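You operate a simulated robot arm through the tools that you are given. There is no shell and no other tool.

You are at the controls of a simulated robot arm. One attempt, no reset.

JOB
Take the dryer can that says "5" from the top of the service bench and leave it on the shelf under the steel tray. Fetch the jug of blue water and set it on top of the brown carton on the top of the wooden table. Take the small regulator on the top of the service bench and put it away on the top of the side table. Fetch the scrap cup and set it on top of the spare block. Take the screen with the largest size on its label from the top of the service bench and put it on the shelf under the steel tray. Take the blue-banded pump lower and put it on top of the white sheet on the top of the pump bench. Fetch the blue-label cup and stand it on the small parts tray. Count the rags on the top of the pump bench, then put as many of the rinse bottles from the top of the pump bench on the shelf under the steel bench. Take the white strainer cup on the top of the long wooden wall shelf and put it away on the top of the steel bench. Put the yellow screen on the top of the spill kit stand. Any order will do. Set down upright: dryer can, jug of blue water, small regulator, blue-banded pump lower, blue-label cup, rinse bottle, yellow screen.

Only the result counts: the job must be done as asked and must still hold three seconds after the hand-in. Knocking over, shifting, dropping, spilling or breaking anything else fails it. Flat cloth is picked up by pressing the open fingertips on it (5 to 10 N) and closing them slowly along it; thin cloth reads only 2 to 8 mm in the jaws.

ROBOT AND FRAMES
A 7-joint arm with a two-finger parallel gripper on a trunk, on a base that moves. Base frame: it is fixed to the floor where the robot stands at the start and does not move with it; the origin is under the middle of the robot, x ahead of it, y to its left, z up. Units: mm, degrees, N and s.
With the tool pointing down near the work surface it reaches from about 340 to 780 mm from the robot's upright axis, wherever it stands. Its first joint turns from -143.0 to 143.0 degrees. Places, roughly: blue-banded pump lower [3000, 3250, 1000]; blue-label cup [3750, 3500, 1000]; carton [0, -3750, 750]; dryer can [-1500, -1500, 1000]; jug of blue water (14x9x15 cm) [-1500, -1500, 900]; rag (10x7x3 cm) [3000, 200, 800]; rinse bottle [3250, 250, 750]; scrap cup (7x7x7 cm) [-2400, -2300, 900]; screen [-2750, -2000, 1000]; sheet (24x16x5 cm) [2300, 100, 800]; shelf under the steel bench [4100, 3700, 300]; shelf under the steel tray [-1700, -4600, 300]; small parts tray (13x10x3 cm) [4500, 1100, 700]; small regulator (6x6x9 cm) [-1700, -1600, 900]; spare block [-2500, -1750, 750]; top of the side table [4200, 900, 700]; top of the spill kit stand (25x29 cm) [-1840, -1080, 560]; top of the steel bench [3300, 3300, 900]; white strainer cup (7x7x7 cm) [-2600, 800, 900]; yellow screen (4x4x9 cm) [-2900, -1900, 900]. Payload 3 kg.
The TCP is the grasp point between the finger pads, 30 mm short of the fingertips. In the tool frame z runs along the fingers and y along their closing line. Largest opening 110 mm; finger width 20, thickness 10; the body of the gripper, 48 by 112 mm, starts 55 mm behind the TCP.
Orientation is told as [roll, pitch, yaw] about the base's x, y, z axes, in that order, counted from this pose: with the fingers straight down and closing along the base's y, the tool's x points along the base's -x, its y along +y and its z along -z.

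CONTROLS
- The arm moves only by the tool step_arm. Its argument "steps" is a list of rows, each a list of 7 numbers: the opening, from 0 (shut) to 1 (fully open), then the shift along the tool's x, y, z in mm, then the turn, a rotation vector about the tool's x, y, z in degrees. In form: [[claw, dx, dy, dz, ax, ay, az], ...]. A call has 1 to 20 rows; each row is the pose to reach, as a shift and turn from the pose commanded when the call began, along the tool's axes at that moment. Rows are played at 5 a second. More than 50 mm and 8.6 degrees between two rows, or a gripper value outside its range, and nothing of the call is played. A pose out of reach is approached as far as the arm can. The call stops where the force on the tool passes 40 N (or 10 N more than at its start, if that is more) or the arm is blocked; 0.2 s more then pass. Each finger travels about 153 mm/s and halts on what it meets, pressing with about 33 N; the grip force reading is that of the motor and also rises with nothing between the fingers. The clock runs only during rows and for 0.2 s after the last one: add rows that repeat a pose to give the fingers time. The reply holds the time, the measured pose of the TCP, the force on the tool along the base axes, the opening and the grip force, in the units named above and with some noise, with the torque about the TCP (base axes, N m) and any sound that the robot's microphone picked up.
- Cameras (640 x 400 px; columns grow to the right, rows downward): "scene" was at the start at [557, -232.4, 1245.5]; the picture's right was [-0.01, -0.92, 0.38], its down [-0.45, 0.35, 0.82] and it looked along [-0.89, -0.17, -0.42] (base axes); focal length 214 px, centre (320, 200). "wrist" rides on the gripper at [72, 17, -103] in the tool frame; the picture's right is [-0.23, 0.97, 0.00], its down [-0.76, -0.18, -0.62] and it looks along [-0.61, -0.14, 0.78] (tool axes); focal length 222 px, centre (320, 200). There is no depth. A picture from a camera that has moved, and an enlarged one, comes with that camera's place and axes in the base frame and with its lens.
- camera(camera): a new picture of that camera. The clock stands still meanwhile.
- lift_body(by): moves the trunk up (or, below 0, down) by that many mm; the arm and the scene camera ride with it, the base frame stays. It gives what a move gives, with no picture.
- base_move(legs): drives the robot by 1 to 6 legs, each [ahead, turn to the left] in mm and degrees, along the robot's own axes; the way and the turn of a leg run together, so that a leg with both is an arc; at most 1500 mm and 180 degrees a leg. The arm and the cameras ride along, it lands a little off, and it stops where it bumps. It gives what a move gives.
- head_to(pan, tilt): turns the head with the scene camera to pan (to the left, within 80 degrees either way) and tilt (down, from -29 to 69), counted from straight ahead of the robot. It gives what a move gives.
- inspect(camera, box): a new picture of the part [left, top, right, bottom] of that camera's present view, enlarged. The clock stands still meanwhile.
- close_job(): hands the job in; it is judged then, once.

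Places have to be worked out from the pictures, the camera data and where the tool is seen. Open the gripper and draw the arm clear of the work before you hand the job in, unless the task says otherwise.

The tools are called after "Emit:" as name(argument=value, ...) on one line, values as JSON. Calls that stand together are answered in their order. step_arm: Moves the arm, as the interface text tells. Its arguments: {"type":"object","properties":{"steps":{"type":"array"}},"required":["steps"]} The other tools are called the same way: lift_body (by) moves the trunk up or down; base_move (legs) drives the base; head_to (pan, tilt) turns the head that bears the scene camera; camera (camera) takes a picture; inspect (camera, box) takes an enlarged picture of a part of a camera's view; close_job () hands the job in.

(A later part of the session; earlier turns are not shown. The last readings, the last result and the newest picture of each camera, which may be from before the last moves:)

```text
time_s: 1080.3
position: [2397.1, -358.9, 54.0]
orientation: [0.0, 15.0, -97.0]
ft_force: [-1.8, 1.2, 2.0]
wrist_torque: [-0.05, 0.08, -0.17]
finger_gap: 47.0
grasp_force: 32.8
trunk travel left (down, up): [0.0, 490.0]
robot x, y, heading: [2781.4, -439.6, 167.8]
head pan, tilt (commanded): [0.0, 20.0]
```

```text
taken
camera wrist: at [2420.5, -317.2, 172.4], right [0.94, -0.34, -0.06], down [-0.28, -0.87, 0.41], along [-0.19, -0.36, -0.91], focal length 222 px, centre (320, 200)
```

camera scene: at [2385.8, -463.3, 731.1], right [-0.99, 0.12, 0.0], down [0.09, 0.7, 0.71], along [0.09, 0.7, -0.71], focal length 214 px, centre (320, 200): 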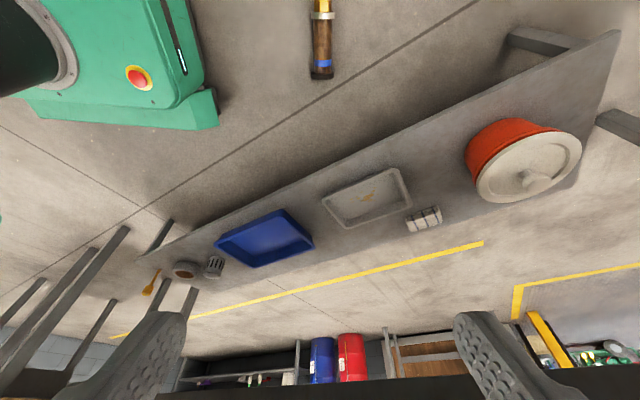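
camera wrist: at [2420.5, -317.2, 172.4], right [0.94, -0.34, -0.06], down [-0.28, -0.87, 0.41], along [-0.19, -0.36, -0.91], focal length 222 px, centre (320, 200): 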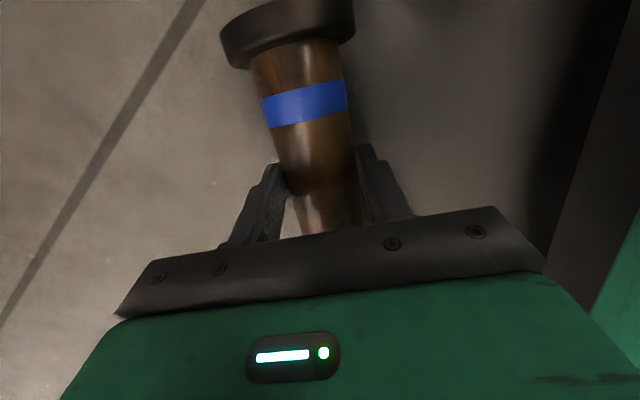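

Gripped on the body (47 mm). I lift it off the floor.

Emit:
step_arm(steps=[[0.35, 3, 0, -10, 0, 0, 0], [0.35, 12, 0, -45, 0, 0, 0], [0.35, 24, 0, -90, 0, 0, 0], [0.35, 36, 0, -135, 0, 0, 0], [0.35, 48, 0, -180, 0, 0, 0], [0.35, 60, 0, -225, 0, 0, 0], [0.35, 60, 0, -225, 0, 0, 0]])

Emit:
camera(camera="wrist")

```text
time_s: 1081.9
position: [2393.6, -351.3, 224.2]
orientation: [-0.4, 16.1, -96.9]
ft_force: [-0.4, 0.6, -6.4]
wrist_torque: [-0.04, 0.03, -0.06]
finger_gap: 47.1
grasp_force: 33.0
out of reach, approached as far as the arm can: row 5, 6, 7
trunk travel left (down, up): [0.0, 490.0]
robot x, y, heading: [2783.0, -435.9, 168.1]
head pan, tilt (commanded): [0.0, 20.0]
```

```text
taken
camera wrist: at [2417.0, -313.5, 343.4], right [0.94, -0.33, -0.07], down [-0.28, -0.88, 0.39], along [-0.19, -0.34, -0.92], focal length 222 px, centre (320, 200)
```

wrist: 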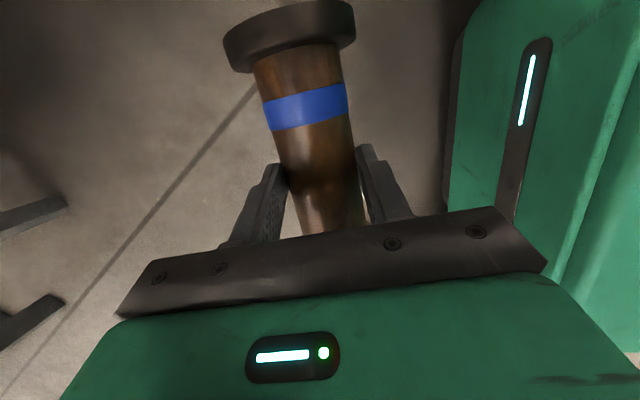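

Held (≈0.65 kg). I back the robot away from the bench, then raise the trunk.

Emit:
base_move(legs=[[-350, 0]])

Emit:
lift_body(by=400)

Emit:
camera(camera="wrist")

```text
time_s: 1084.2
position: [2734.5, -423.8, 224.5]
orientation: [-0.4, 16.2, -97.0]
ft_force: [0.0, 0.1, -6.3]
wrist_torque: [-0.09, 0.01, 0.01]
finger_gap: 47.2
grasp_force: 32.7
trunk travel left (down, up): [0.0, 490.0]
robot x, y, heading: [3122.1, -505.9, 167.9]
head pan, tilt (commanded): [0.0, 20.0]
```

```text
time_s: 1088.0
position: [2733.8, -423.1, 625.0]
orientation: [-0.4, 16.2, -97.1]
ft_force: [-0.6, -0.4, -6.7]
wrist_torque: [0.01, 0.0, -0.01]
finger_gap: 47.2
grasp_force: 32.7
trunk travel left (down, up): [-400.0, 90.0]
robot x, y, heading: [3120.3, -507.0, 168.0]
head pan, tilt (commanded): [0.0, 20.0]
```

```text
taken
camera wrist: at [2756.7, -385.0, 743.6], right [0.94, -0.33, -0.07], down [-0.28, -0.88, 0.39], along [-0.19, -0.34, -0.92], focal length 222 px, centre (320, 200)
```

wrist: 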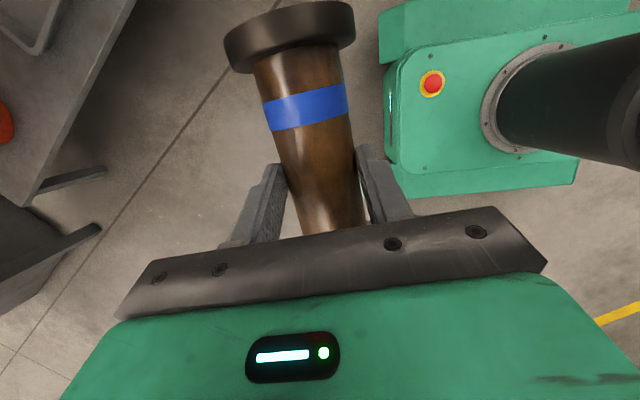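

I rotate the wrist so the hand points along the heading (pump still horizontal) and extend to a comfortable reach.

Emit:
step_arm(steps=[[0.35, 4.6, -13.2, -11.7, -2.2, 0, 7.6], [0.35, 9.1, -26.5, -23.4, -4.4, 0, 15.2], [0.35, 13.7, -39.7, -35.1, -6.6, 0, 22.8], [0.35, 18.3, -53, -46.8, -8.8, 0, 30.4], [0.35, 22.8, -66.2, -58.5, -11, 0, 38], [0.35, 27.4, -79.5, -70.2, -13.3, 0, 45.6], [0.35, 32, -92.7, -81.8, -15.5, 0, 53.2], [0.35, 36.5, -106, -93.5, -17.7, 0, 60.8], [0.35, 41.1, -119.2, -105.2, -19.9, 0, 68.4], [0.35, 45.7, -132.4, -117, -22.1, 0, 76], [0.35, 50.2, -145.7, -128.6, -24.3, 0, 83.6], [0.35, 54.8, -158.9, -140.3, -26.5, 0, 91.2], [0.35, 54.8, -158.9, -140.3, -26.5, 0, 91.2]])

Emit:
camera(camera="wrist")

```text
time_s: 1090.8
position: [2578.7, -390.0, 775.4]
orientation: [0.2, 15.7, 168.1]
ft_force: [0.1, 0.3, -6.4]
wrist_torque: [0.02, 0.03, -0.04]
finger_gap: 47.4
grasp_force: 32.6
trunk travel left (down, up): [-400.0, 90.0]
robot x, y, heading: [3122.2, -507.4, 168.1]
head pan, tilt (commanded): [0.0, 20.0]
```

```text
taken
camera wrist: at [2616.1, -415.6, 894.9], right [-0.42, -0.91, -0.06], down [-0.85, 0.36, 0.39], along [-0.33, 0.21, -0.92], focal length 222 px, centre (320, 200)
```

wrist: 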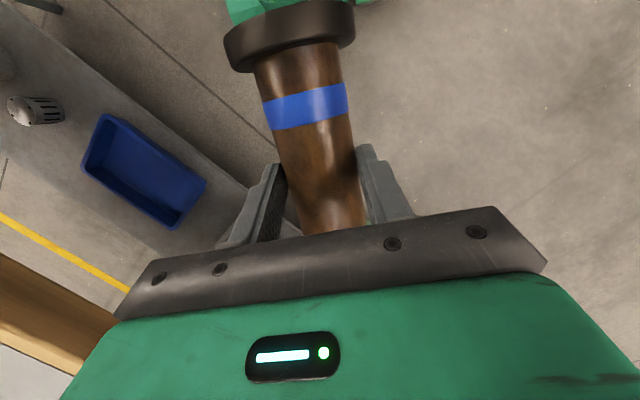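

Now I pitch the hand up to about -76° so the pump becomes upright (hex up).

Emit:
step_arm(steps=[[0.35, -5.4, 0, -11, 0, -8.34, 0], [0.35, -10.8, 0, -22, 0, -16.7, 0], [0.35, -16.3, 0, -33, 0, -25, 0], [0.35, -21.7, 0, -44, 0, -33.4, 0], [0.35, -27, 0, -55, 0, -41.7, 0], [0.35, -32.5, 0, -66, 0, -50, 0], [0.35, -38, 0, -77, 0, -58.4, 0], [0.35, -43.3, 0, -88, 0, -66.7, 0], [0.35, -48.8, 0, -99, 0, -75, 0], [0.35, -54.2, 0, -110, 0, -83.4, 0], [0.35, -59.6, 0, -120.6, 0, -91.7, 0], [0.35, -59.6, 0, -120.6, 0, -91.7, 0]])

Emit:
camera(camera="wrist")

```text
time_s: 1093.4
position: [2489.5, -372.5, 874.8]
orientation: [0.2, -76.0, 168.0]
ft_force: [0.2, -0.1, -7.3]
wrist_torque: [-0.01, -0.18, 0.01]
finger_gap: 47.3
grasp_force: 32.7
trunk travel left (down, up): [-400.0, 90.0]
robot x, y, heading: [3123.7, -507.6, 167.8]
head pan, tilt (commanded): [0.0, 20.0]
```

```text
taken
camera wrist: at [2602.0, -413.3, 830.1], right [-0.25, -0.94, 0.22], down [0.45, 0.09, 0.89], along [-0.86, 0.32, 0.4], focal length 222 px, centre (320, 200)
```

wrist: 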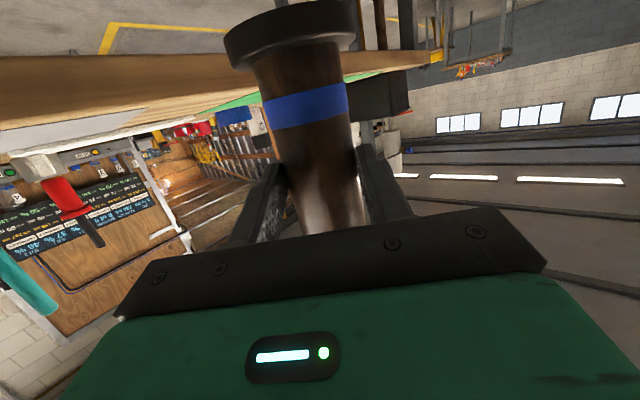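

The pump is upright in the hand. I raise it, then drive to a stand-off south of the sheet — without moving the head.

Emit:
step_arm(steps=[[0.35, -39, 0, -10, 0, 0, 0], [0.35, -78, 0, -19.4, 0, 0, 0], [0.35, -78, 0, -19.4, 0, 0, 0]])

Emit:
base_move(legs=[[0, 22], [0, 22]])

Emit:
base_move(legs=[[563, 0]])

```text
time_s: 1094.2
position: [2489.8, -372.7, 956.6]
orientation: [0.1, -75.9, 168.0]
ft_force: [0.0, -1.2, -7.3]
wrist_torque: [-0.02, -0.16, -0.06]
finger_gap: 47.3
grasp_force: 33.2
trunk travel left (down, up): [-400.0, 90.0]
robot x, y, heading: [3120.5, -506.9, 167.8]
head pan, tilt (commanded): [0.0, 20.0]
```

```text
time_s: 1097.0
position: [2577.4, -852.0, 954.9]
orientation: [0.2, -75.9, -147.6]
ft_force: [-0.2, 0.0, -6.5]
wrist_torque: [0.11, -0.14, 0.0]
finger_gap: 47.4
grasp_force: 33.0
trunk travel left (down, up): [-400.0, 90.0]
robot x, y, heading: [3104.8, -474.1, -147.9]
head pan, tilt (commanded): [0.0, 20.0]
```

```text
time_s: 1100.2
position: [2096.3, -1147.1, 957.0]
orientation: [0.2, -76.0, -147.8]
ft_force: [-0.3, -0.5, -7.4]
wrist_torque: [0.12, -0.15, 0.0]
finger_gap: 47.4
grasp_force: 33.2
trunk travel left (down, up): [-400.0, 90.0]
robot x, y, heading: [2624.9, -773.8, -148.2]
head pan, tilt (commanded): [0.0, 20.0]
```

Emit:
base_move(legs=[[0, -20], [0, -20], [0, -20], [0, -20], [0, -17.5]])

Emit:
camera(camera="wrist")

Emit:
camera(camera="scene")

```text
time_s: 1104.4
position: [2047.7, -474.5, 956.2]
orientation: [0.7, -75.6, 149.0]
ft_force: [0.9, 2.0, -6.8]
wrist_torque: [-0.13, -0.12, 0.08]
finger_gap: 47.3
grasp_force: 33.4
trunk travel left (down, up): [-400.0, 90.0]
robot x, y, heading: [2597.3, -812.3, 149.1]
head pan, tilt (commanded): [0.0, 20.0]
stopped in leg 4: the robot was blocked; the commanded pose is now the measured one
```

```text
taken
camera wrist: at [2142.3, -549.0, 911.4], right [-0.54, -0.81, 0.22], down [0.45, -0.05, 0.89], along [-0.71, 0.58, 0.39], focal length 222 px, centre (320, 200)
```

wrist: 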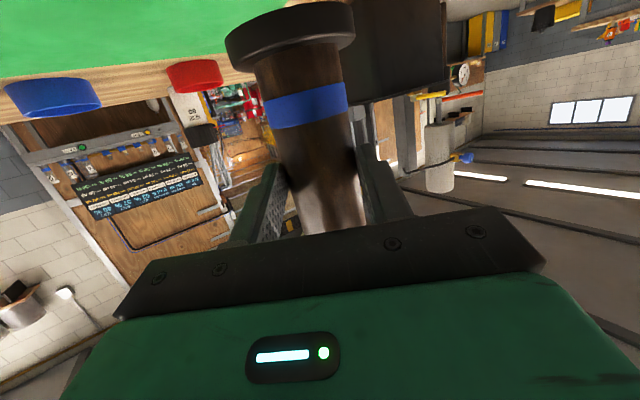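

```text
taken
camera scene: at [2059.4, -483.6, 1040.3], right [0.5, 0.86, 0.0], down [0.49, -0.29, -0.83], along [-0.71, 0.41, -0.56], focal length 214 px, centre (320, 200)
```

scene: 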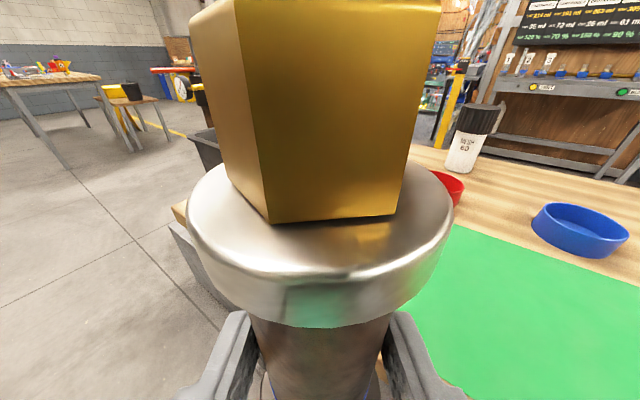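

The hex top is right before the head camera, fine. I continue the turn to face the sheet.

Emit:
base_move(legs=[[0, -17.4], [0, -17.4]])

Emit:
camera(camera="wrist")

Emit:
camera(camera="scene")

```text
time_s: 1106.8
position: [2339.3, -220.0, 957.2]
orientation: [0.4, -75.7, 114.4]
ft_force: [0.1, 0.0, -7.8]
wrist_torque: [-0.15, -0.06, 0.02]
finger_gap: 47.4
grasp_force: 33.0
trunk travel left (down, up): [-400.0, 90.0]
robot x, y, heading: [2569.8, -825.7, 114.5]
head pan, tilt (commanded): [0.0, 20.0]
```

```text
taken
camera wrist: at [2374.6, -334.4, 911.9], right [-0.91, -0.36, 0.22], down [0.34, -0.3, 0.89], along [-0.25, 0.88, 0.4], focal length 222 px, centre (320, 200)
```

wrist: 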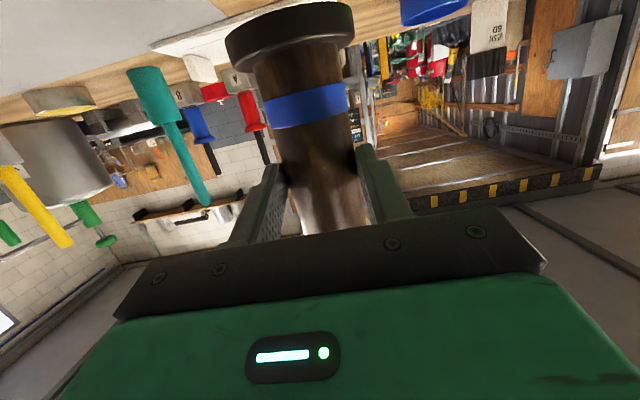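

```text
taken
camera scene: at [2343.8, -236.0, 1041.2], right [0.91, 0.42, 0.0], down [0.24, -0.51, -0.83], along [-0.35, 0.75, -0.56], focal length 214 px, centre (320, 200)
```

scene: 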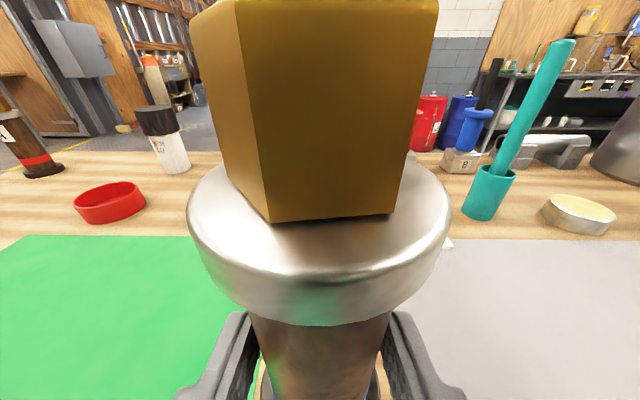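

The sheet (block end at right) lies straight ahead. I shift 55 mm right, extend the arm by 90 mm, then drive forward 200 mm.

Emit:
step_arm(steps=[[0.35, -5, -14, 22, 0, 0, 0], [0.35, -11, -28, 44, 0, 0, 0], [0.35, -16, -42, 65, 0, 0, 0], [0.35, -21.8, -55, 87.3, 0, 0, 0], [0.35, -21.8, -55, 87.3, 0, 0, 0]])

Emit:
base_move(legs=[[198, 0]])

Emit:
camera(camera="wrist")

Emit:
camera(camera="scene")

```text
time_s: 1108.0
position: [2351.2, -115.7, 957.2]
orientation: [0.4, -75.6, 114.4]
ft_force: [-0.1, 0.1, -6.6]
wrist_torque: [-0.22, -0.1, 0.0]
finger_gap: 47.2
grasp_force: 33.1
trunk travel left (down, up): [-400.0, 90.0]
robot x, y, heading: [2570.5, -826.9, 114.6]
head pan, tilt (commanded): [0.0, 20.0]
```

```text
time_s: 1109.6
position: [2268.9, 65.4, 956.4]
orientation: [0.4, -75.8, 114.4]
ft_force: [-0.4, -0.8, -5.9]
wrist_torque: [-0.15, -0.07, 0.01]
finger_gap: 47.2
grasp_force: 33.4
trunk travel left (down, up): [-400.0, 90.0]
robot x, y, heading: [2488.6, -641.0, 114.3]
head pan, tilt (commanded): [0.0, 20.0]
```

```text
taken
camera wrist: at [2303.5, -47.8, 912.5], right [-0.91, -0.36, 0.22], down [0.34, -0.3, 0.89], along [-0.25, 0.88, 0.4], focal length 222 px, centre (320, 200)
```

wrist: 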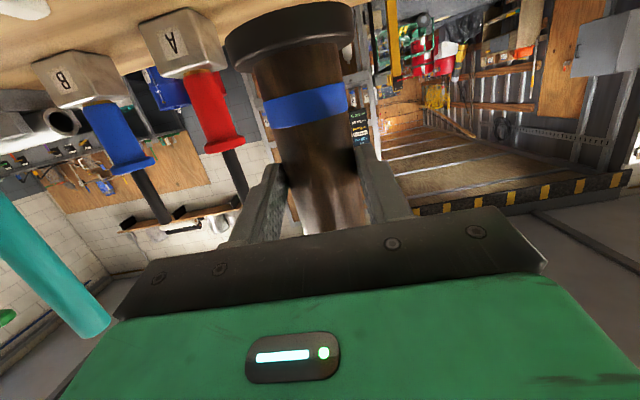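

```text
taken
camera scene: at [2272.7, 50.5, 1041.7], right [0.91, 0.42, 0.0], down [0.24, -0.51, -0.83], along [-0.35, 0.75, -0.56], focal length 214 px, centre (320, 200)
```

scene: 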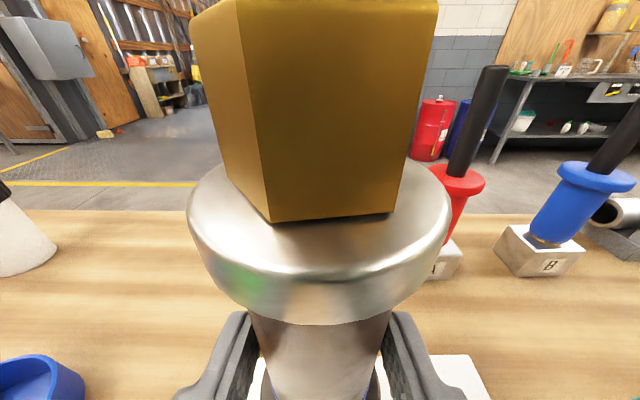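

The pump stands over the sheet's free area (sheet centre ≈(2287,58), block at its east end). I lower it in stages.

Emit:
step_arm(steps=[[0.35, 15, 0, 4, 0, 0, 0], [0.35, 30, 0, 7.6, 0, 0, 0], [0.35, 42, 0, 10.6, 0, 0, 0], [0.35, 48, 0, 12, 0, 0, 0], [0.35, 48, 0, 12, 0, 0, 0]])

Emit:
camera(camera="wrist")

```text
time_s: 1110.8
position: [2268.0, 66.2, 908.2]
orientation: [0.3, -75.7, 114.5]
ft_force: [1.0, 0.0, -7.2]
wrist_torque: [-0.2, -0.07, 0.05]
finger_gap: 47.5
grasp_force: 32.6
trunk travel left (down, up): [-400.0, 90.0]
robot x, y, heading: [2486.1, -643.9, 114.6]
head pan, tilt (commanded): [0.0, 20.0]
```

```text
taken
camera wrist: at [2303.4, -47.7, 863.4], right [-0.91, -0.36, 0.22], down [0.34, -0.3, 0.89], along [-0.25, 0.88, 0.4], focal length 222 px, centre (320, 200)
```

wrist: 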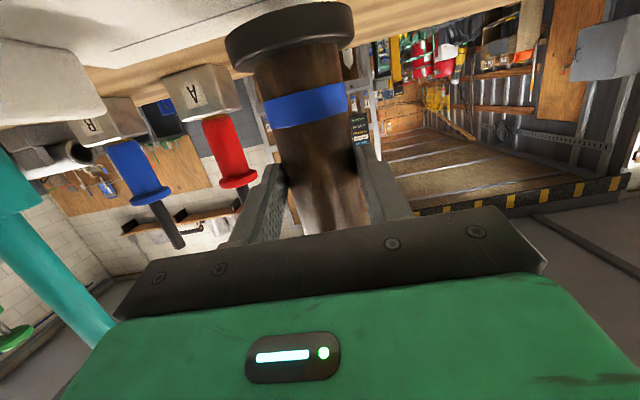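

Emit:
step_arm(steps=[[0.35, 3, 0, 0.8, 0, 0, 0], [0.35, 6, 0, 1.5, 0, 0, 0], [0.35, 6, 0, 1.5, 0, 0, 0]])

```text
time_s: 1111.6
position: [2268.5, 65.5, 902.0]
orientation: [0.3, -75.6, 114.4]
ft_force: [0.2, -0.2, -7.0]
wrist_torque: [-0.18, -0.09, -0.02]
finger_gap: 47.1
grasp_force: 32.8
trunk travel left (down, up): [-400.0, 90.0]
robot x, y, heading: [2483.7, -644.6, 114.5]
head pan, tilt (commanded): [0.0, 20.0]
```

Emit:
step_arm(steps=[[0.35, 2, 0, 0.5, 0, 0, 0], [0.35, 4, 0, 1, 0, 0, 0], [0.35, 4, 0, 1, 0, 0, 0]])

```text
time_s: 1112.4
position: [2269.4, 66.7, 897.9]
orientation: [0.4, -75.7, 114.4]
ft_force: [0.2, 0.0, -6.1]
wrist_torque: [-0.14, -0.1, 0.03]
finger_gap: 47.5
grasp_force: 33.0
trunk travel left (down, up): [-400.0, 90.0]
robot x, y, heading: [2489.4, -644.0, 114.2]
head pan, tilt (commanded): [0.0, 20.0]
```

Emit:
step_arm(steps=[[0.35, 2, 0, 0.5, 0, 0, 0], [0.35, 4, 0, 1, 0, 0, 0], [0.35, 4, 0, 1, 0, 0, 0]])

Emit:
inspect(camera="wrist", box=[60, 0, 420, 230])

```text
time_s: 1113.2
position: [2268.3, 66.1, 893.6]
orientation: [0.3, -75.6, 114.5]
ft_force: [-0.2, 0.1, -6.9]
wrist_torque: [-0.14, -0.09, -0.01]
finger_gap: 47.5
grasp_force: 33.2
trunk travel left (down, up): [-400.0, 90.0]
robot x, y, heading: [2487.0, -646.3, 114.3]
head pan, tilt (commanded): [0.0, 20.0]
```

```text
1.74 times, centred on (240, 115) of wrist
camera zoom: at [2303.3, -48.0, 848.6], right [-0.91, -0.36, 0.22], down [0.34, -0.3, 0.89], along [-0.25, 0.88, 0.39], focal length 386 px, centre (459, 348)
```

zoom: 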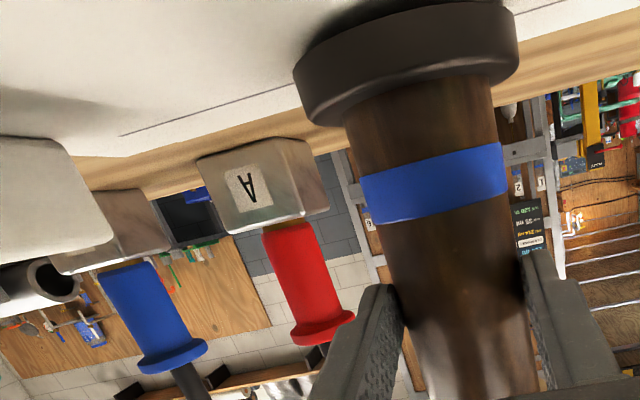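

The flange is close above the white sheet. I continue lowering.

Emit:
step_arm(steps=[[0.35, 2, 0, 0.5, 0, 0, 0], [0.35, 4, 0, 1, 0, 0, 0], [0.35, 4, 0, 1, 0, 0, 0]])

```text
time_s: 1114.0
position: [2269.1, 66.3, 890.3]
orientation: [0.4, -75.8, 114.5]
ft_force: [0.9, 0.6, -1.7]
wrist_torque: [0.17, -0.02, -0.05]
finger_gap: 47.1
grasp_force: 33.2
trunk travel left (down, up): [-400.0, 90.0]
robot x, y, heading: [2484.5, -642.3, 114.2]
head pan, tilt (commanded): [0.0, 20.0]
```

Contact begins. One more millimetre.

Emit:
step_arm(steps=[[0.35, 0.7, 0, 0.2, 0, 0, 0], [0.35, 1, 0, 0.3, 0, 0, 0], [0.35, 1, 0, 0.3, 0, 0, 0]])

```text
time_s: 1114.8
position: [2268.8, 66.3, 890.0]
orientation: [0.5, -75.9, 114.4]
ft_force: [1.1, 1.3, 6.2]
wrist_torque: [0.54, 0.25, -0.06]
finger_gap: 47.1
grasp_force: 32.7
trunk travel left (down, up): [-400.0, 90.0]
robot x, y, heading: [2487.9, -645.2, 114.3]
head pan, tilt (commanded): [0.0, 20.0]
```

Firm but light contact. I open slowly, then back straight out.

Emit:
step_arm(steps=[[0.44, 0, 0, 0, 0, 0, 0], [0.47, 0, 0, 0, 0, 0, 0], [0.52, 0, 0, 0, 0, 0, 0], [0.65, 0, 0, 0, 0, 0, 0], [0.85, 0, 0, 0, 0, 0, 0], [1, 0, 0, 0, 0, 0, 0], [1, 0, 0, 0, 0, 0, 0]])

Emit:
camera(camera="wrist")

Emit:
camera(camera="scene")

```text
time_s: 1116.4
position: [2268.0, 66.3, 889.6]
orientation: [0.4, -75.8, 114.4]
ft_force: [0.1, -0.1, -0.2]
wrist_torque: [0.0, -0.02, 0.01]
finger_gap: 110.1
grasp_force: 0.1
trunk travel left (down, up): [-400.0, 90.0]
robot x, y, heading: [2487.8, -643.8, 114.5]
head pan, tilt (commanded): [0.0, 20.0]
```

```text
taken
camera wrist: at [2303.6, -48.3, 843.9], right [-0.91, -0.36, 0.22], down [0.34, -0.3, 0.89], along [-0.25, 0.88, 0.4], focal length 222 px, centre (320, 200)
```

wrist: 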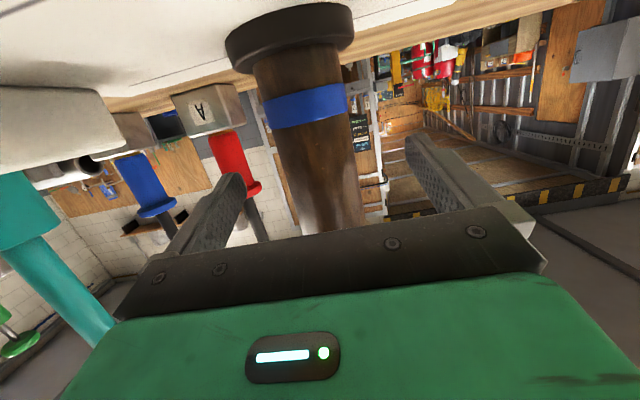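

```text
taken
camera scene: at [2272.8, 50.0, 973.2], right [0.91, 0.42, 0.0], down [0.24, -0.51, -0.83], along [-0.35, 0.75, -0.56], focal length 214 px, centre (320, 200)
```

scene: 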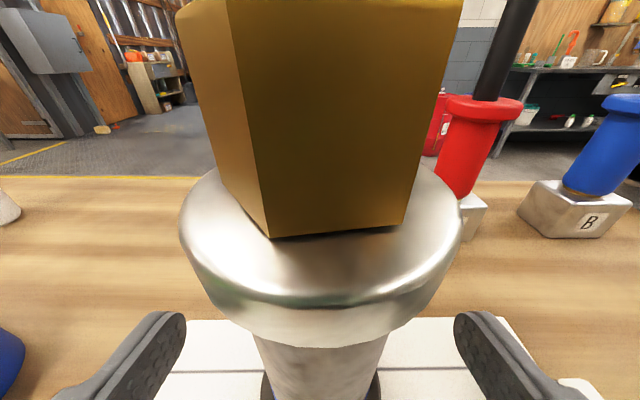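

The pump stands upright on the white sheet. I back straight away.

Emit:
base_move(legs=[[-260, 0]])

Emit:
camera(camera="scene")

```text
time_s: 1118.3
position: [2374.6, -168.4, 889.5]
orientation: [0.5, -75.7, 114.3]
ft_force: [0.7, 0.6, -0.4]
wrist_torque: [-0.01, -0.03, -0.01]
finger_gap: 109.8
grasp_force: 0.0
trunk travel left (down, up): [-400.0, 90.0]
robot x, y, heading: [2590.6, -876.8, 114.1]
head pan, tilt (commanded): [0.0, 20.0]
```

```text
taken
camera scene: at [2379.8, -183.4, 973.1], right [0.91, 0.42, 0.0], down [0.23, -0.51, -0.83], along [-0.35, 0.75, -0.56], focal length 214 px, centre (320, 200)
```

scene: 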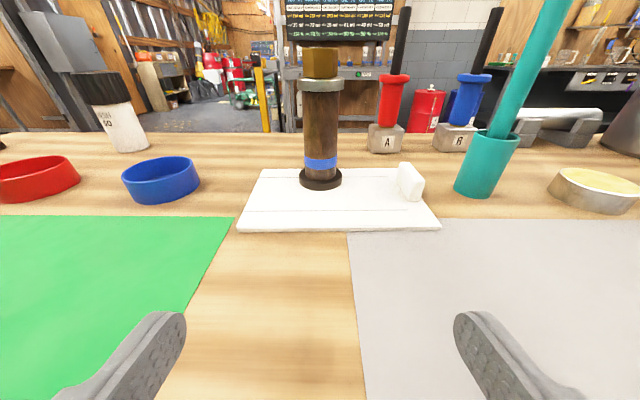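

The pump stands upright on the white sheet. Last item: the white strainer cup on the wall shelf in the west. I back off and bring the hand to the tool-down driving pose.

Emit:
base_move(legs=[[-250, 0]])

Emit:
step_arm(steps=[[1, -19.6, 0, -20.5, 0, 7.6, 0], [1, -39.1, 0, -41, 0, 15.2, 0], [1, -58.7, 0, -61.4, 0, 22.8, 0], [1, -78.2, 0, -81.8, 0, 30.4, 0], [1, -97.8, 0, -102.3, 0, 38, 0], [1, -117.3, 0, -122.8, 0, 45.6, 0], [1, -136.9, 0, -143.2, 0, 53.2, 0], [1, -156.4, 0, -163.7, 0, 60.8, 0], [1, -176, 0, -184, 0, 68.4, 0], [1, -195.5, 0, -204.6, 0, 75.8, 0], [1, -195.5, 0, -204.6, 0, 75.8, 0]])

Emit:
base_move(legs=[[0, 23], [0, 23], [0, 20]])

```text
time_s: 1120.1
position: [2479.0, -395.7, 889.6]
orientation: [0.4, -75.7, 114.4]
ft_force: [0.2, -0.1, -0.5]
wrist_torque: [-0.01, 0.0, 0.01]
finger_gap: 110.2
grasp_force: 0.0
trunk travel left (down, up): [-400.0, 90.0]
robot x, y, heading: [2695.0, -1106.2, 114.4]
head pan, tilt (commanded): [0.0, 20.0]
```

```text
time_s: 1122.5
position: [2541.0, -532.4, 1131.4]
orientation: [0.1, 0.1, 114.7]
ft_force: [-0.2, -0.6, -0.1]
wrist_torque: [-0.03, 0.0, 0.03]
finger_gap: 110.1
grasp_force: 0.1
trunk travel left (down, up): [-400.0, 90.0]
robot x, y, heading: [2700.5, -1102.8, 114.3]
head pan, tilt (commanded): [0.0, 20.0]
```

```text
time_s: 1126.5
position: [2107.0, -1012.4, 1130.8]
orientation: [0.0, 0.0, -179.3]
ft_force: [0.6, -0.2, -0.3]
wrist_torque: [0.02, 0.0, -0.02]
finger_gap: 110.0
grasp_force: 0.1
trunk travel left (down, up): [-400.0, 90.0]
robot x, y, heading: [2693.2, -1052.5, -179.8]
head pan, tilt (commanded): [0.0, 20.0]
```

Emit:
base_move(legs=[[1200, 2], [1200, 0]])

Emit:
base_move(legs=[[0, -25]])

```text
time_s: 1138.2
position: [-291.3, -1107.3, 1130.2]
orientation: [0.0, 0.0, -177.3]
ft_force: [-0.2, 0.0, 0.3]
wrist_torque: [0.03, 0.0, -0.01]
finger_gap: 110.0
grasp_force: 0.1
trunk travel left (down, up): [-400.0, 90.0]
robot x, y, heading: [297.6, -1136.3, -178.1]
head pan, tilt (commanded): [0.0, 20.0]
```

```text
time_s: 1139.9
position: [-226.6, -861.3, 1130.7]
orientation: [0.1, 0.1, 157.6]
ft_force: [-0.8, -0.4, 0.4]
wrist_torque: [-0.01, 0.02, 0.02]
finger_gap: 110.0
grasp_force: 0.1
trunk travel left (down, up): [-400.0, 90.0]
robot x, y, heading: [286.6, -1152.0, 157.1]
head pan, tilt (commanded): [0.0, 20.0]
```

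Emit:
base_move(legs=[[966, -12], [966, 0]])

Emit:
head_to(pan=0, tilt=-28)

Emit:
base_move(legs=[[0, 25]])

Emit:
camera(camera="scene")

```text
time_s: 1149.7
position: [-1802.3, 270.8, 1131.5]
orientation: [0.2, 0.1, 145.6]
ft_force: [-0.3, -0.4, -1.0]
wrist_torque: [0.02, 0.0, 0.02]
finger_gap: 110.1
grasp_force: 0.1
trunk travel left (down, up): [-400.0, 90.0]
robot x, y, heading: [-1359.1, -118.3, 145.0]
head pan, tilt (commanded): [0.0, 20.0]
```

```text
time_s: 1150.8
position: [-1802.3, 270.9, 1131.6]
orientation: [0.0, 0.0, 145.7]
ft_force: [0.6, -0.4, -0.1]
wrist_torque: [-0.01, 0.0, -0.04]
finger_gap: 109.7
grasp_force: 0.1
trunk travel left (down, up): [-400.0, 90.0]
robot x, y, heading: [-1361.3, -114.0, 144.5]
head pan, tilt (commanded): [0.0, -28.0]
```

```text
time_s: 1152.5
position: [-1925.7, 49.7, 1132.6]
orientation: [0.1, 0.0, 170.4]
ft_force: [0.6, -0.1, 0.1]
wrist_torque: [0.01, 0.03, 0.0]
finger_gap: 110.0
grasp_force: 0.0
trunk travel left (down, up): [-400.0, 90.0]
robot x, y, heading: [-1356.4, -98.3, 169.7]
head pan, tilt (commanded): [0.0, -28.0]
```

```text
taken
camera scene: at [-2076.3, 74.2, 1193.9], right [0.17, 0.99, 0.0], down [0.87, -0.15, -0.47], along [-0.46, 0.08, -0.88], focal length 214 px, centre (320, 200)
```

scene: 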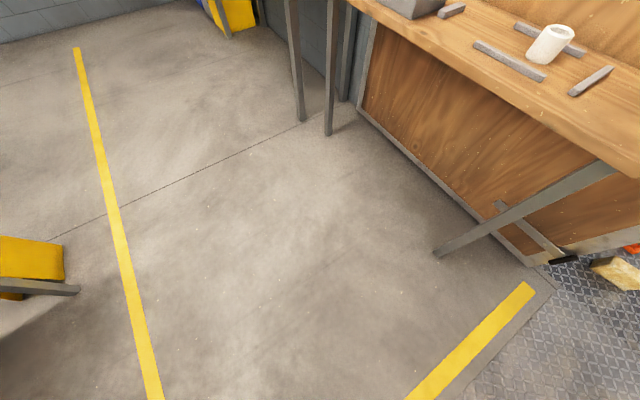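

The strainer cup is visible on the shelf with bars around it. I zoom in.

Emit:
inspect(camera="scene", box=[440, 0, 640, 130])

```text
3.08 times, centred on (540, 65) of scene
camera zoom: at [-2076.3, 74.2, 1193.9], right [0.17, 0.99, 0.0], down [0.87, -0.15, -0.47], along [-0.46, 0.08, -0.88], focal length 660 px, centre (-357, 615)
```

zoom: 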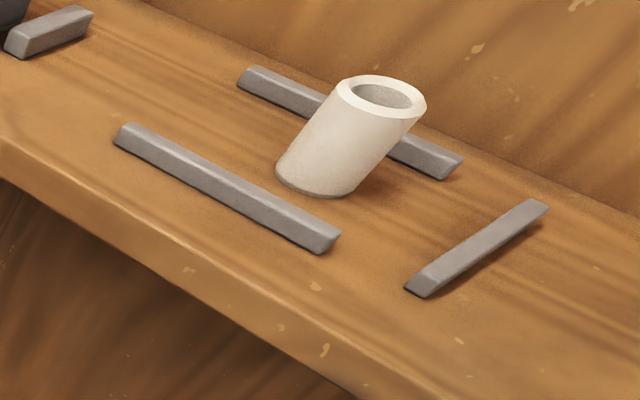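

The cup stands between low bars. I drive to a point in front of it.

Emit:
base_move(legs=[[980, -14]])

Emit:
base_move(legs=[[0, -20], [0, -20]])

Emit:
head_to(pan=0, tilt=-15)

Emit:
camera(camera="scene")

```text
time_s: 1157.6
position: [-2799.9, 475.8, 1131.9]
orientation: [0.1, 0.0, 156.1]
ft_force: [0.8, -0.2, 0.3]
wrist_torque: [0.01, 0.01, 0.02]
finger_gap: 110.0
grasp_force: 0.1
trunk travel left (down, up): [-400.0, 90.0]
robot x, y, heading: [-2287.2, 191.9, 155.4]
head pan, tilt (commanded): [0.0, -28.0]
```

```text
time_s: 1160.2
position: [-2493.3, 741.7, 1131.6]
orientation: [0.1, -0.1, 115.8]
ft_force: [0.1, 0.4, -0.5]
wrist_torque: [0.02, -0.01, -0.01]
finger_gap: 110.1
grasp_force: 0.1
trunk travel left (down, up): [-400.0, 90.0]
robot x, y, heading: [-2315.9, 180.8, 115.7]
head pan, tilt (commanded): [0.0, -28.0]
```

```text
time_s: 1161.0
position: [-2495.0, 741.7, 1132.6]
orientation: [0.1, 0.0, 115.9]
ft_force: [-1.1, -0.5, 0.7]
wrist_torque: [0.01, -0.08, 0.03]
finger_gap: 109.9
grasp_force: 0.0
trunk travel left (down, up): [-400.0, 90.0]
robot x, y, heading: [-2312.0, 175.3, 115.7]
head pan, tilt (commanded): [0.0, -15.0]
```

```text
taken
camera scene: at [-2555.8, 860.2, 1182.4], right [0.9, 0.44, 0.0], down [0.42, -0.87, -0.26], along [-0.11, 0.23, -0.97], focal length 214 px, centre (320, 200)
```

scene: 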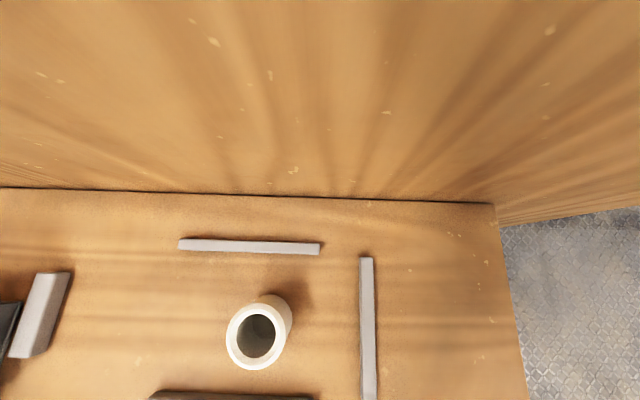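

Cup ≈(-2577,769), rim z≈955; the fingers' closing direction suits. I move above it and check with the head tilted in.

Emit:
head_to(pan=0, tilt=30)

Emit:
step_arm(steps=[[1, -30, 31, 25, 0, 0, 0], [1, -60, 62, 55, 0, 0, 0], [1, -60, 62, 80, 0, 0, 0], [1, -60, 62, 80, 0, 0, 0]])

Emit:
camera(camera="scene")

Emit:
camera(camera="wrist")

```text
time_s: 1162.1
position: [-2495.2, 741.9, 1132.1]
orientation: [0.1, -0.1, 115.8]
ft_force: [-0.7, 0.5, -0.3]
wrist_torque: [0.03, -0.01, 0.01]
finger_gap: 110.0
grasp_force: 0.0
trunk travel left (down, up): [-400.0, 90.0]
robot x, y, heading: [-2313.5, 178.7, 115.6]
head pan, tilt (commanded): [0.0, 30.0]
```

```text
refused: row 2 steps farther than a row can; nothing moved
```

```text
taken
camera scene: at [-2523.6, 797.1, 1172.4], right [0.9, 0.44, 0.0], down [0.38, -0.78, 0.5], along [0.22, -0.45, -0.87], focal length 214 px, centre (320, 200)
```

scene: 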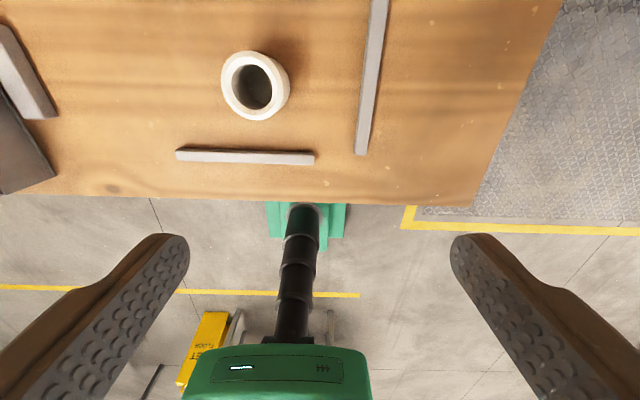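

```text
taken
camera wrist: at [-2476.6, 670.0, 1236.2], right [-0.98, -0.22, 0.0], down [-0.17, 0.76, 0.62], along [-0.14, 0.61, -0.78], focal length 222 px, centre (320, 200)
```

wrist: 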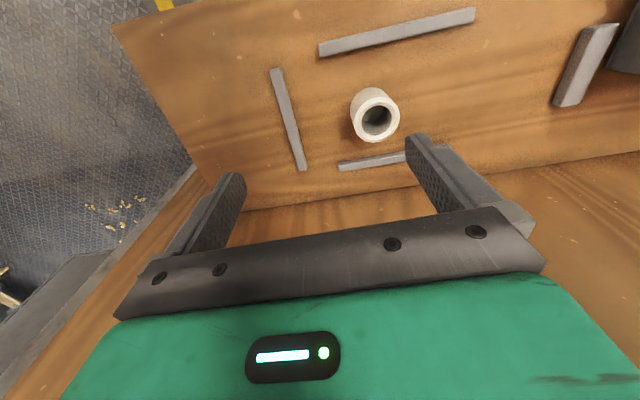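

By triangulation: cup ≈(-2583,759), rim z≈915–920. I move above it in proper row steps.

Emit:
step_arm(steps=[[1, -18, 24, 0, 0, 0, 0], [1, -36, 48, 10, 0, 0, 0], [1, -53.6, 71.6, 30, 0, 0, 0], [1, -53.6, 71.6, 70, 0, 0, 0], [1, -53.6, 71.6, 110, 0, 0, 0], [1, -53.6, 71.6, 110, 0, 0, 0]])

Emit:
camera(camera="scene")

Emit:
camera(camera="wrist")

```text
time_s: 1163.5
position: [-2581.4, 759.0, 1023.4]
orientation: [0.1, 0.0, 115.7]
ft_force: [0.3, 0.4, 0.0]
wrist_torque: [0.0, -0.03, -0.01]
finger_gap: 110.1
grasp_force: 0.1
trunk travel left (down, up): [-400.0, 90.0]
robot x, y, heading: [-2314.1, 180.7, 115.7]
head pan, tilt (commanded): [0.0, 30.0]
```

```text
taken
camera scene: at [-2612.0, 814.5, 1061.4], right [0.9, 0.44, 0.0], down [0.38, -0.78, 0.5], along [0.22, -0.45, -0.87], focal length 214 px, centre (320, 200)
```

scene: 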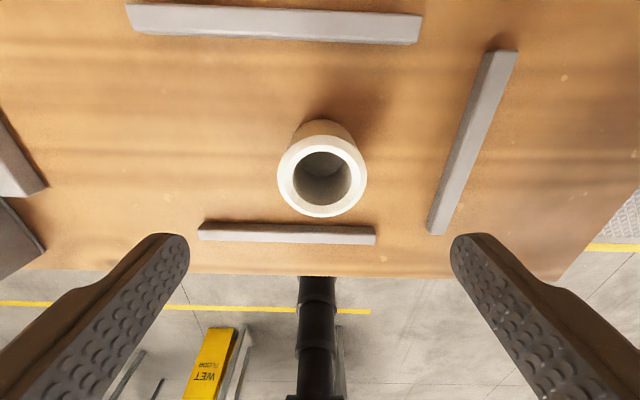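

```text
taken
camera wrist: at [-2564.9, 687.4, 1125.1], right [-0.98, -0.22, 0.0], down [-0.17, 0.76, 0.62], along [-0.14, 0.61, -0.78], focal length 222 px, centre (320, 200)
```

wrist: 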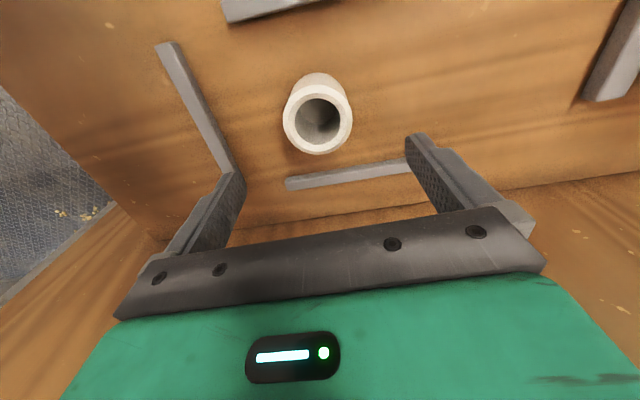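

Well centred, bars clear of the finger paths. I descend to z≈922 and look.

Emit:
step_arm(steps=[[1, 0, 2, 35, 0, 0, 0], [1, 0, 2, 70, 0, 0, 0], [1, 0, 2, 95, 0, 0, 0], [1, 0, 2, 101, 0, 0, 0], [1, 0, 2, 101, 0, 0, 0]])

Emit:
camera(camera="scene")

Emit:
camera(camera="wrist")

```text
time_s: 1164.7
position: [-2584.7, 758.4, 922.9]
orientation: [0.0, -0.1, 115.9]
ft_force: [-0.2, 0.0, 0.4]
wrist_torque: [0.0, -0.01, 0.03]
finger_gap: 110.2
grasp_force: 0.1
trunk travel left (down, up): [-400.0, 90.0]
robot x, y, heading: [-2315.7, 178.9, 115.6]
head pan, tilt (commanded): [0.0, 30.0]
```

```text
taken
camera scene: at [-2614.0, 813.2, 961.5], right [0.9, 0.44, 0.0], down [0.38, -0.78, 0.5], along [0.22, -0.45, -0.87], focal length 214 px, centre (320, 200)
```

scene: 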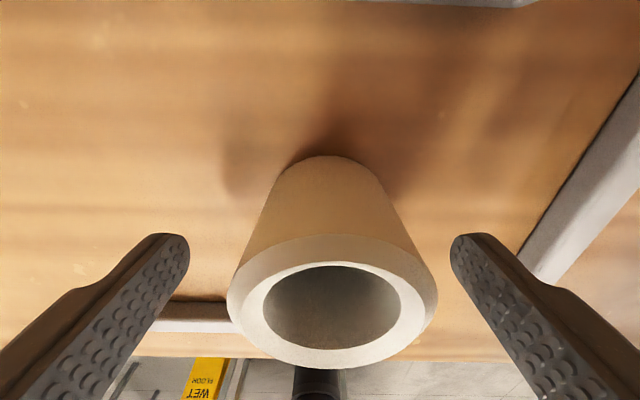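

```text
taken
camera wrist: at [-2566.9, 686.1, 1025.3], right [-0.98, -0.22, 0.0], down [-0.17, 0.76, 0.62], along [-0.14, 0.61, -0.78], focal length 222 px, centre (320, 200)
```

wrist: 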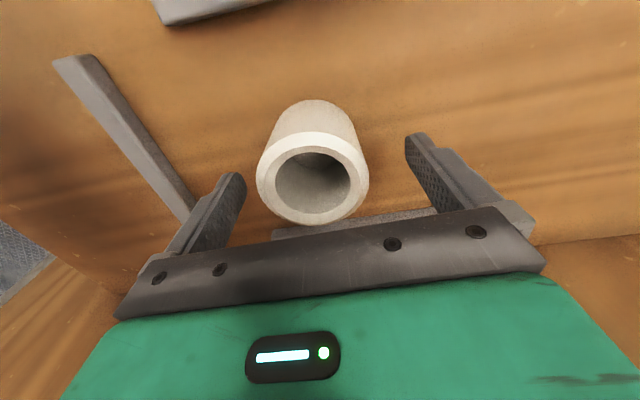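

Rim is at TCP level now. I lower 11 mm more and close.

Emit:
step_arm(steps=[[1, 0, -3, 6, 0, 0, 0], [1, 0, -3, 11, 0, 0, 0], [0.85, 0, -3, 11, 0, 0, 0], [0.72, 0, -3, 11, 0, 0, 0], [0.62, 0, -3, 11, 0, 0, 0], [0.52, 0, -3, 11, 0, 0, 0], [0.42, 0, -3, 11, 0, 0, 0], [0.42, 0, -3, 11, 0, 0, 0]])

Emit:
step_arm(steps=[[0.42, 0, 0, -5, 0, 0, 0], [0.42, 0, 0, -20, 0, 0, 0], [0.42, 0, 0, -50, 0, 0, 0], [0.42, 0, 0, -90, 0, 0, 0], [0.42, 0, 0, -130, 0, 0, 0], [0.42, 0, 0, -170, 0, 0, 0], [0.42, 0, 0, -205, 0, 0, 0], [0.42, 0, 0, -205, 0, 0, 0]])

Emit:
camera(camera="wrist")

Emit:
camera(camera="scene")

```text
time_s: 1166.5
position: [-2581.6, 760.0, 911.2]
orientation: [0.0, 0.0, 115.8]
ft_force: [0.3, -1.1, -0.4]
wrist_torque: [0.04, -0.02, -0.01]
finger_gap: 62.9
grasp_force: 32.5
trunk travel left (down, up): [-400.0, 90.0]
robot x, y, heading: [-2316.5, 181.3, 115.8]
head pan, tilt (commanded): [0.0, 30.0]
```

```text
time_s: 1168.3
position: [-2581.0, 758.6, 1116.2]
orientation: [0.2, -0.1, 115.8]
ft_force: [0.0, -0.6, -1.1]
wrist_torque: [0.02, -0.03, 0.02]
finger_gap: 62.7
grasp_force: 33.5
trunk travel left (down, up): [-400.0, 90.0]
robot x, y, heading: [-2320.0, 178.3, 115.5]
head pan, tilt (commanded): [0.0, 30.0]
```

```text
taken
camera wrist: at [-2563.8, 687.3, 1219.0], right [-0.98, -0.22, 0.0], down [-0.17, 0.76, 0.62], along [-0.14, 0.61, -0.78], focal length 222 px, centre (320, 200)
```

wrist: 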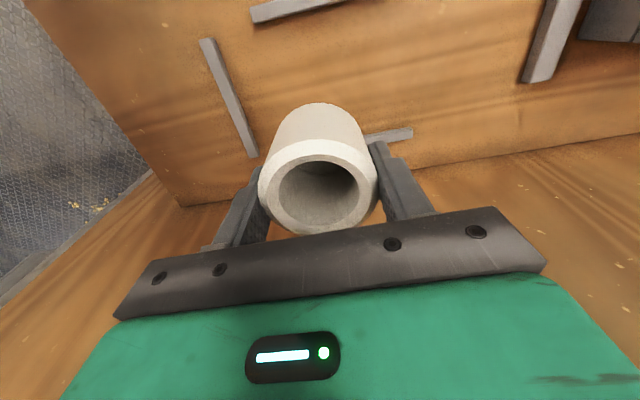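

```text
taken
camera scene: at [-2610.8, 814.5, 1155.3], right [0.9, 0.44, 0.0], down [0.38, -0.78, 0.5], along [0.22, -0.45, -0.87], focal length 214 px, centre (320, 200)
```

scene: 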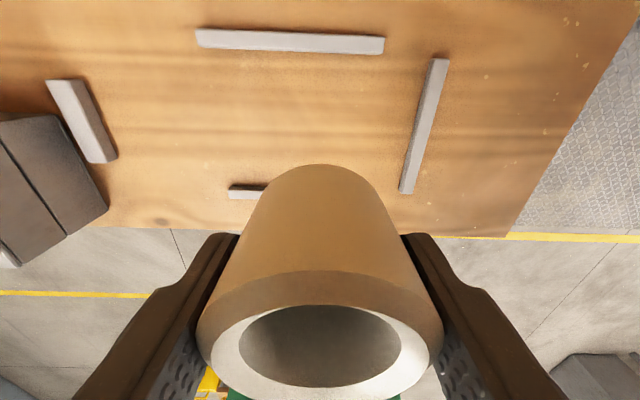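

The strainer cup is held and the bars are undisturbed. I back off and start the long drive to the steel bench (keeping the head still).

Emit:
base_move(legs=[[-300, 0]])

Emit:
base_move(legs=[[0, -22], [0, -22], [0, -22], [0, -22], [0, -22], [0, -12.5]])

```text
time_s: 1170.3
position: [-2450.8, 491.3, 1116.0]
orientation: [0.0, -0.1, 115.7]
ft_force: [-0.1, -0.9, 0.0]
wrist_torque: [-0.02, 0.04, 0.01]
finger_gap: 62.8
grasp_force: 32.7
trunk travel left (down, up): [-400.0, 90.0]
robot x, y, heading: [-2186.7, -89.8, 115.2]
head pan, tilt (commanded): [0.0, 30.0]
```

```text
time_s: 1177.3
position: [-1553.2, -137.7, 1116.1]
orientation: [0.2, 0.1, -2.9]
ft_force: [-0.9, -1.1, 0.0]
wrist_torque: [0.15, -0.04, -0.01]
finger_gap: 62.6
grasp_force: 33.0
trunk travel left (down, up): [-400.0, 90.0]
robot x, y, heading: [-2188.0, -0.6, -3.7]
head pan, tilt (commanded): [0.0, 30.0]
stopped in leg 6: the robot was blocked; the commanded pose is now the measured one
```

Emit:
base_move(legs=[[1250, 0]])

Emit:
base_move(legs=[[0, 16], [0, 16.8]])

Emit:
base_move(legs=[[1110, 0], [1110, 0]])

```text
time_s: 1183.6
position: [-300.0, -210.2, 1116.8]
orientation: [0.1, 0.1, -2.5]
ft_force: [-0.2, -0.2, -0.2]
wrist_torque: [0.02, -0.02, 0.0]
finger_gap: 62.7
grasp_force: 33.3
trunk travel left (down, up): [-400.0, 90.0]
robot x, y, heading: [-935.5, -80.5, -3.4]
head pan, tilt (commanded): [0.0, 30.0]
```

```text
time_s: 1185.9
position: [-332.5, 153.9, 1117.6]
orientation: [0.1, 0.1, 30.3]
ft_force: [-0.8, 0.1, 0.1]
wrist_torque: [0.0, 0.0, -0.03]
finger_gap: 62.7
grasp_force: 32.7
trunk travel left (down, up): [-400.0, 90.0]
robot x, y, heading: [-927.1, -111.8, 28.9]
head pan, tilt (commanded): [0.0, 30.0]
```

```text
time_s: 1196.9
position: [1600.9, 1252.9, 1116.3]
orientation: [0.1, 0.2, 30.8]
ft_force: [0.2, 0.5, -0.8]
wrist_torque: [-0.02, -0.03, -0.02]
finger_gap: 62.5
grasp_force: 33.2
trunk travel left (down, up): [-400.0, 90.0]
robot x, y, heading: [1008.8, 984.7, 29.4]
head pan, tilt (commanded): [0.0, 30.0]
```

Emit:
base_move(legs=[[1031, -1.5], [1031, 0], [1031, 0]])

Emit:
base_move(legs=[[0, 22], [0, 22], [0, 22], [0, 20.5]])

Emit:
camera(camera="wrist")

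```text
time_s: 1212.2
position: [4360.6, 2679.9, 1118.1]
orientation: [0.1, 0.0, 28.3]
ft_force: [-0.6, 0.5, 0.8]
wrist_torque: [-0.03, -0.01, -0.03]
finger_gap: 62.3
grasp_force: 32.9
trunk travel left (down, up): [-400.0, 90.0]
robot x, y, heading: [3758.0, 2442.3, 26.9]
head pan, tilt (commanded): [0.0, 30.0]
```

```text
time_s: 1217.2
position: [3534.4, 3044.7, 1119.5]
orientation: [0.0, 0.0, 117.4]
ft_force: [-0.1, -1.3, 0.1]
wrist_torque: [0.12, -0.04, 0.02]
finger_gap: 62.5
grasp_force: 33.0
trunk travel left (down, up): [-400.0, 90.0]
robot x, y, heading: [3823.7, 2475.9, 114.7]
head pan, tilt (commanded): [0.0, 30.0]
```

```text
taken
camera wrist: at [3554.4, 2971.6, 1222.6], right [-0.97, -0.25, 0.0], down [-0.19, 0.76, 0.62], along [-0.16, 0.6, -0.78], focal length 222 px, centre (320, 200)
```

wrist: 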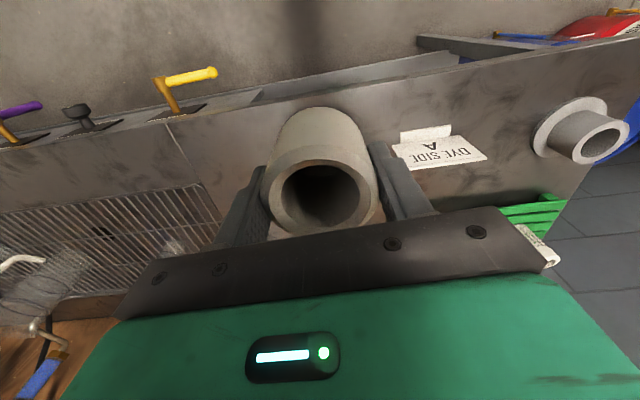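

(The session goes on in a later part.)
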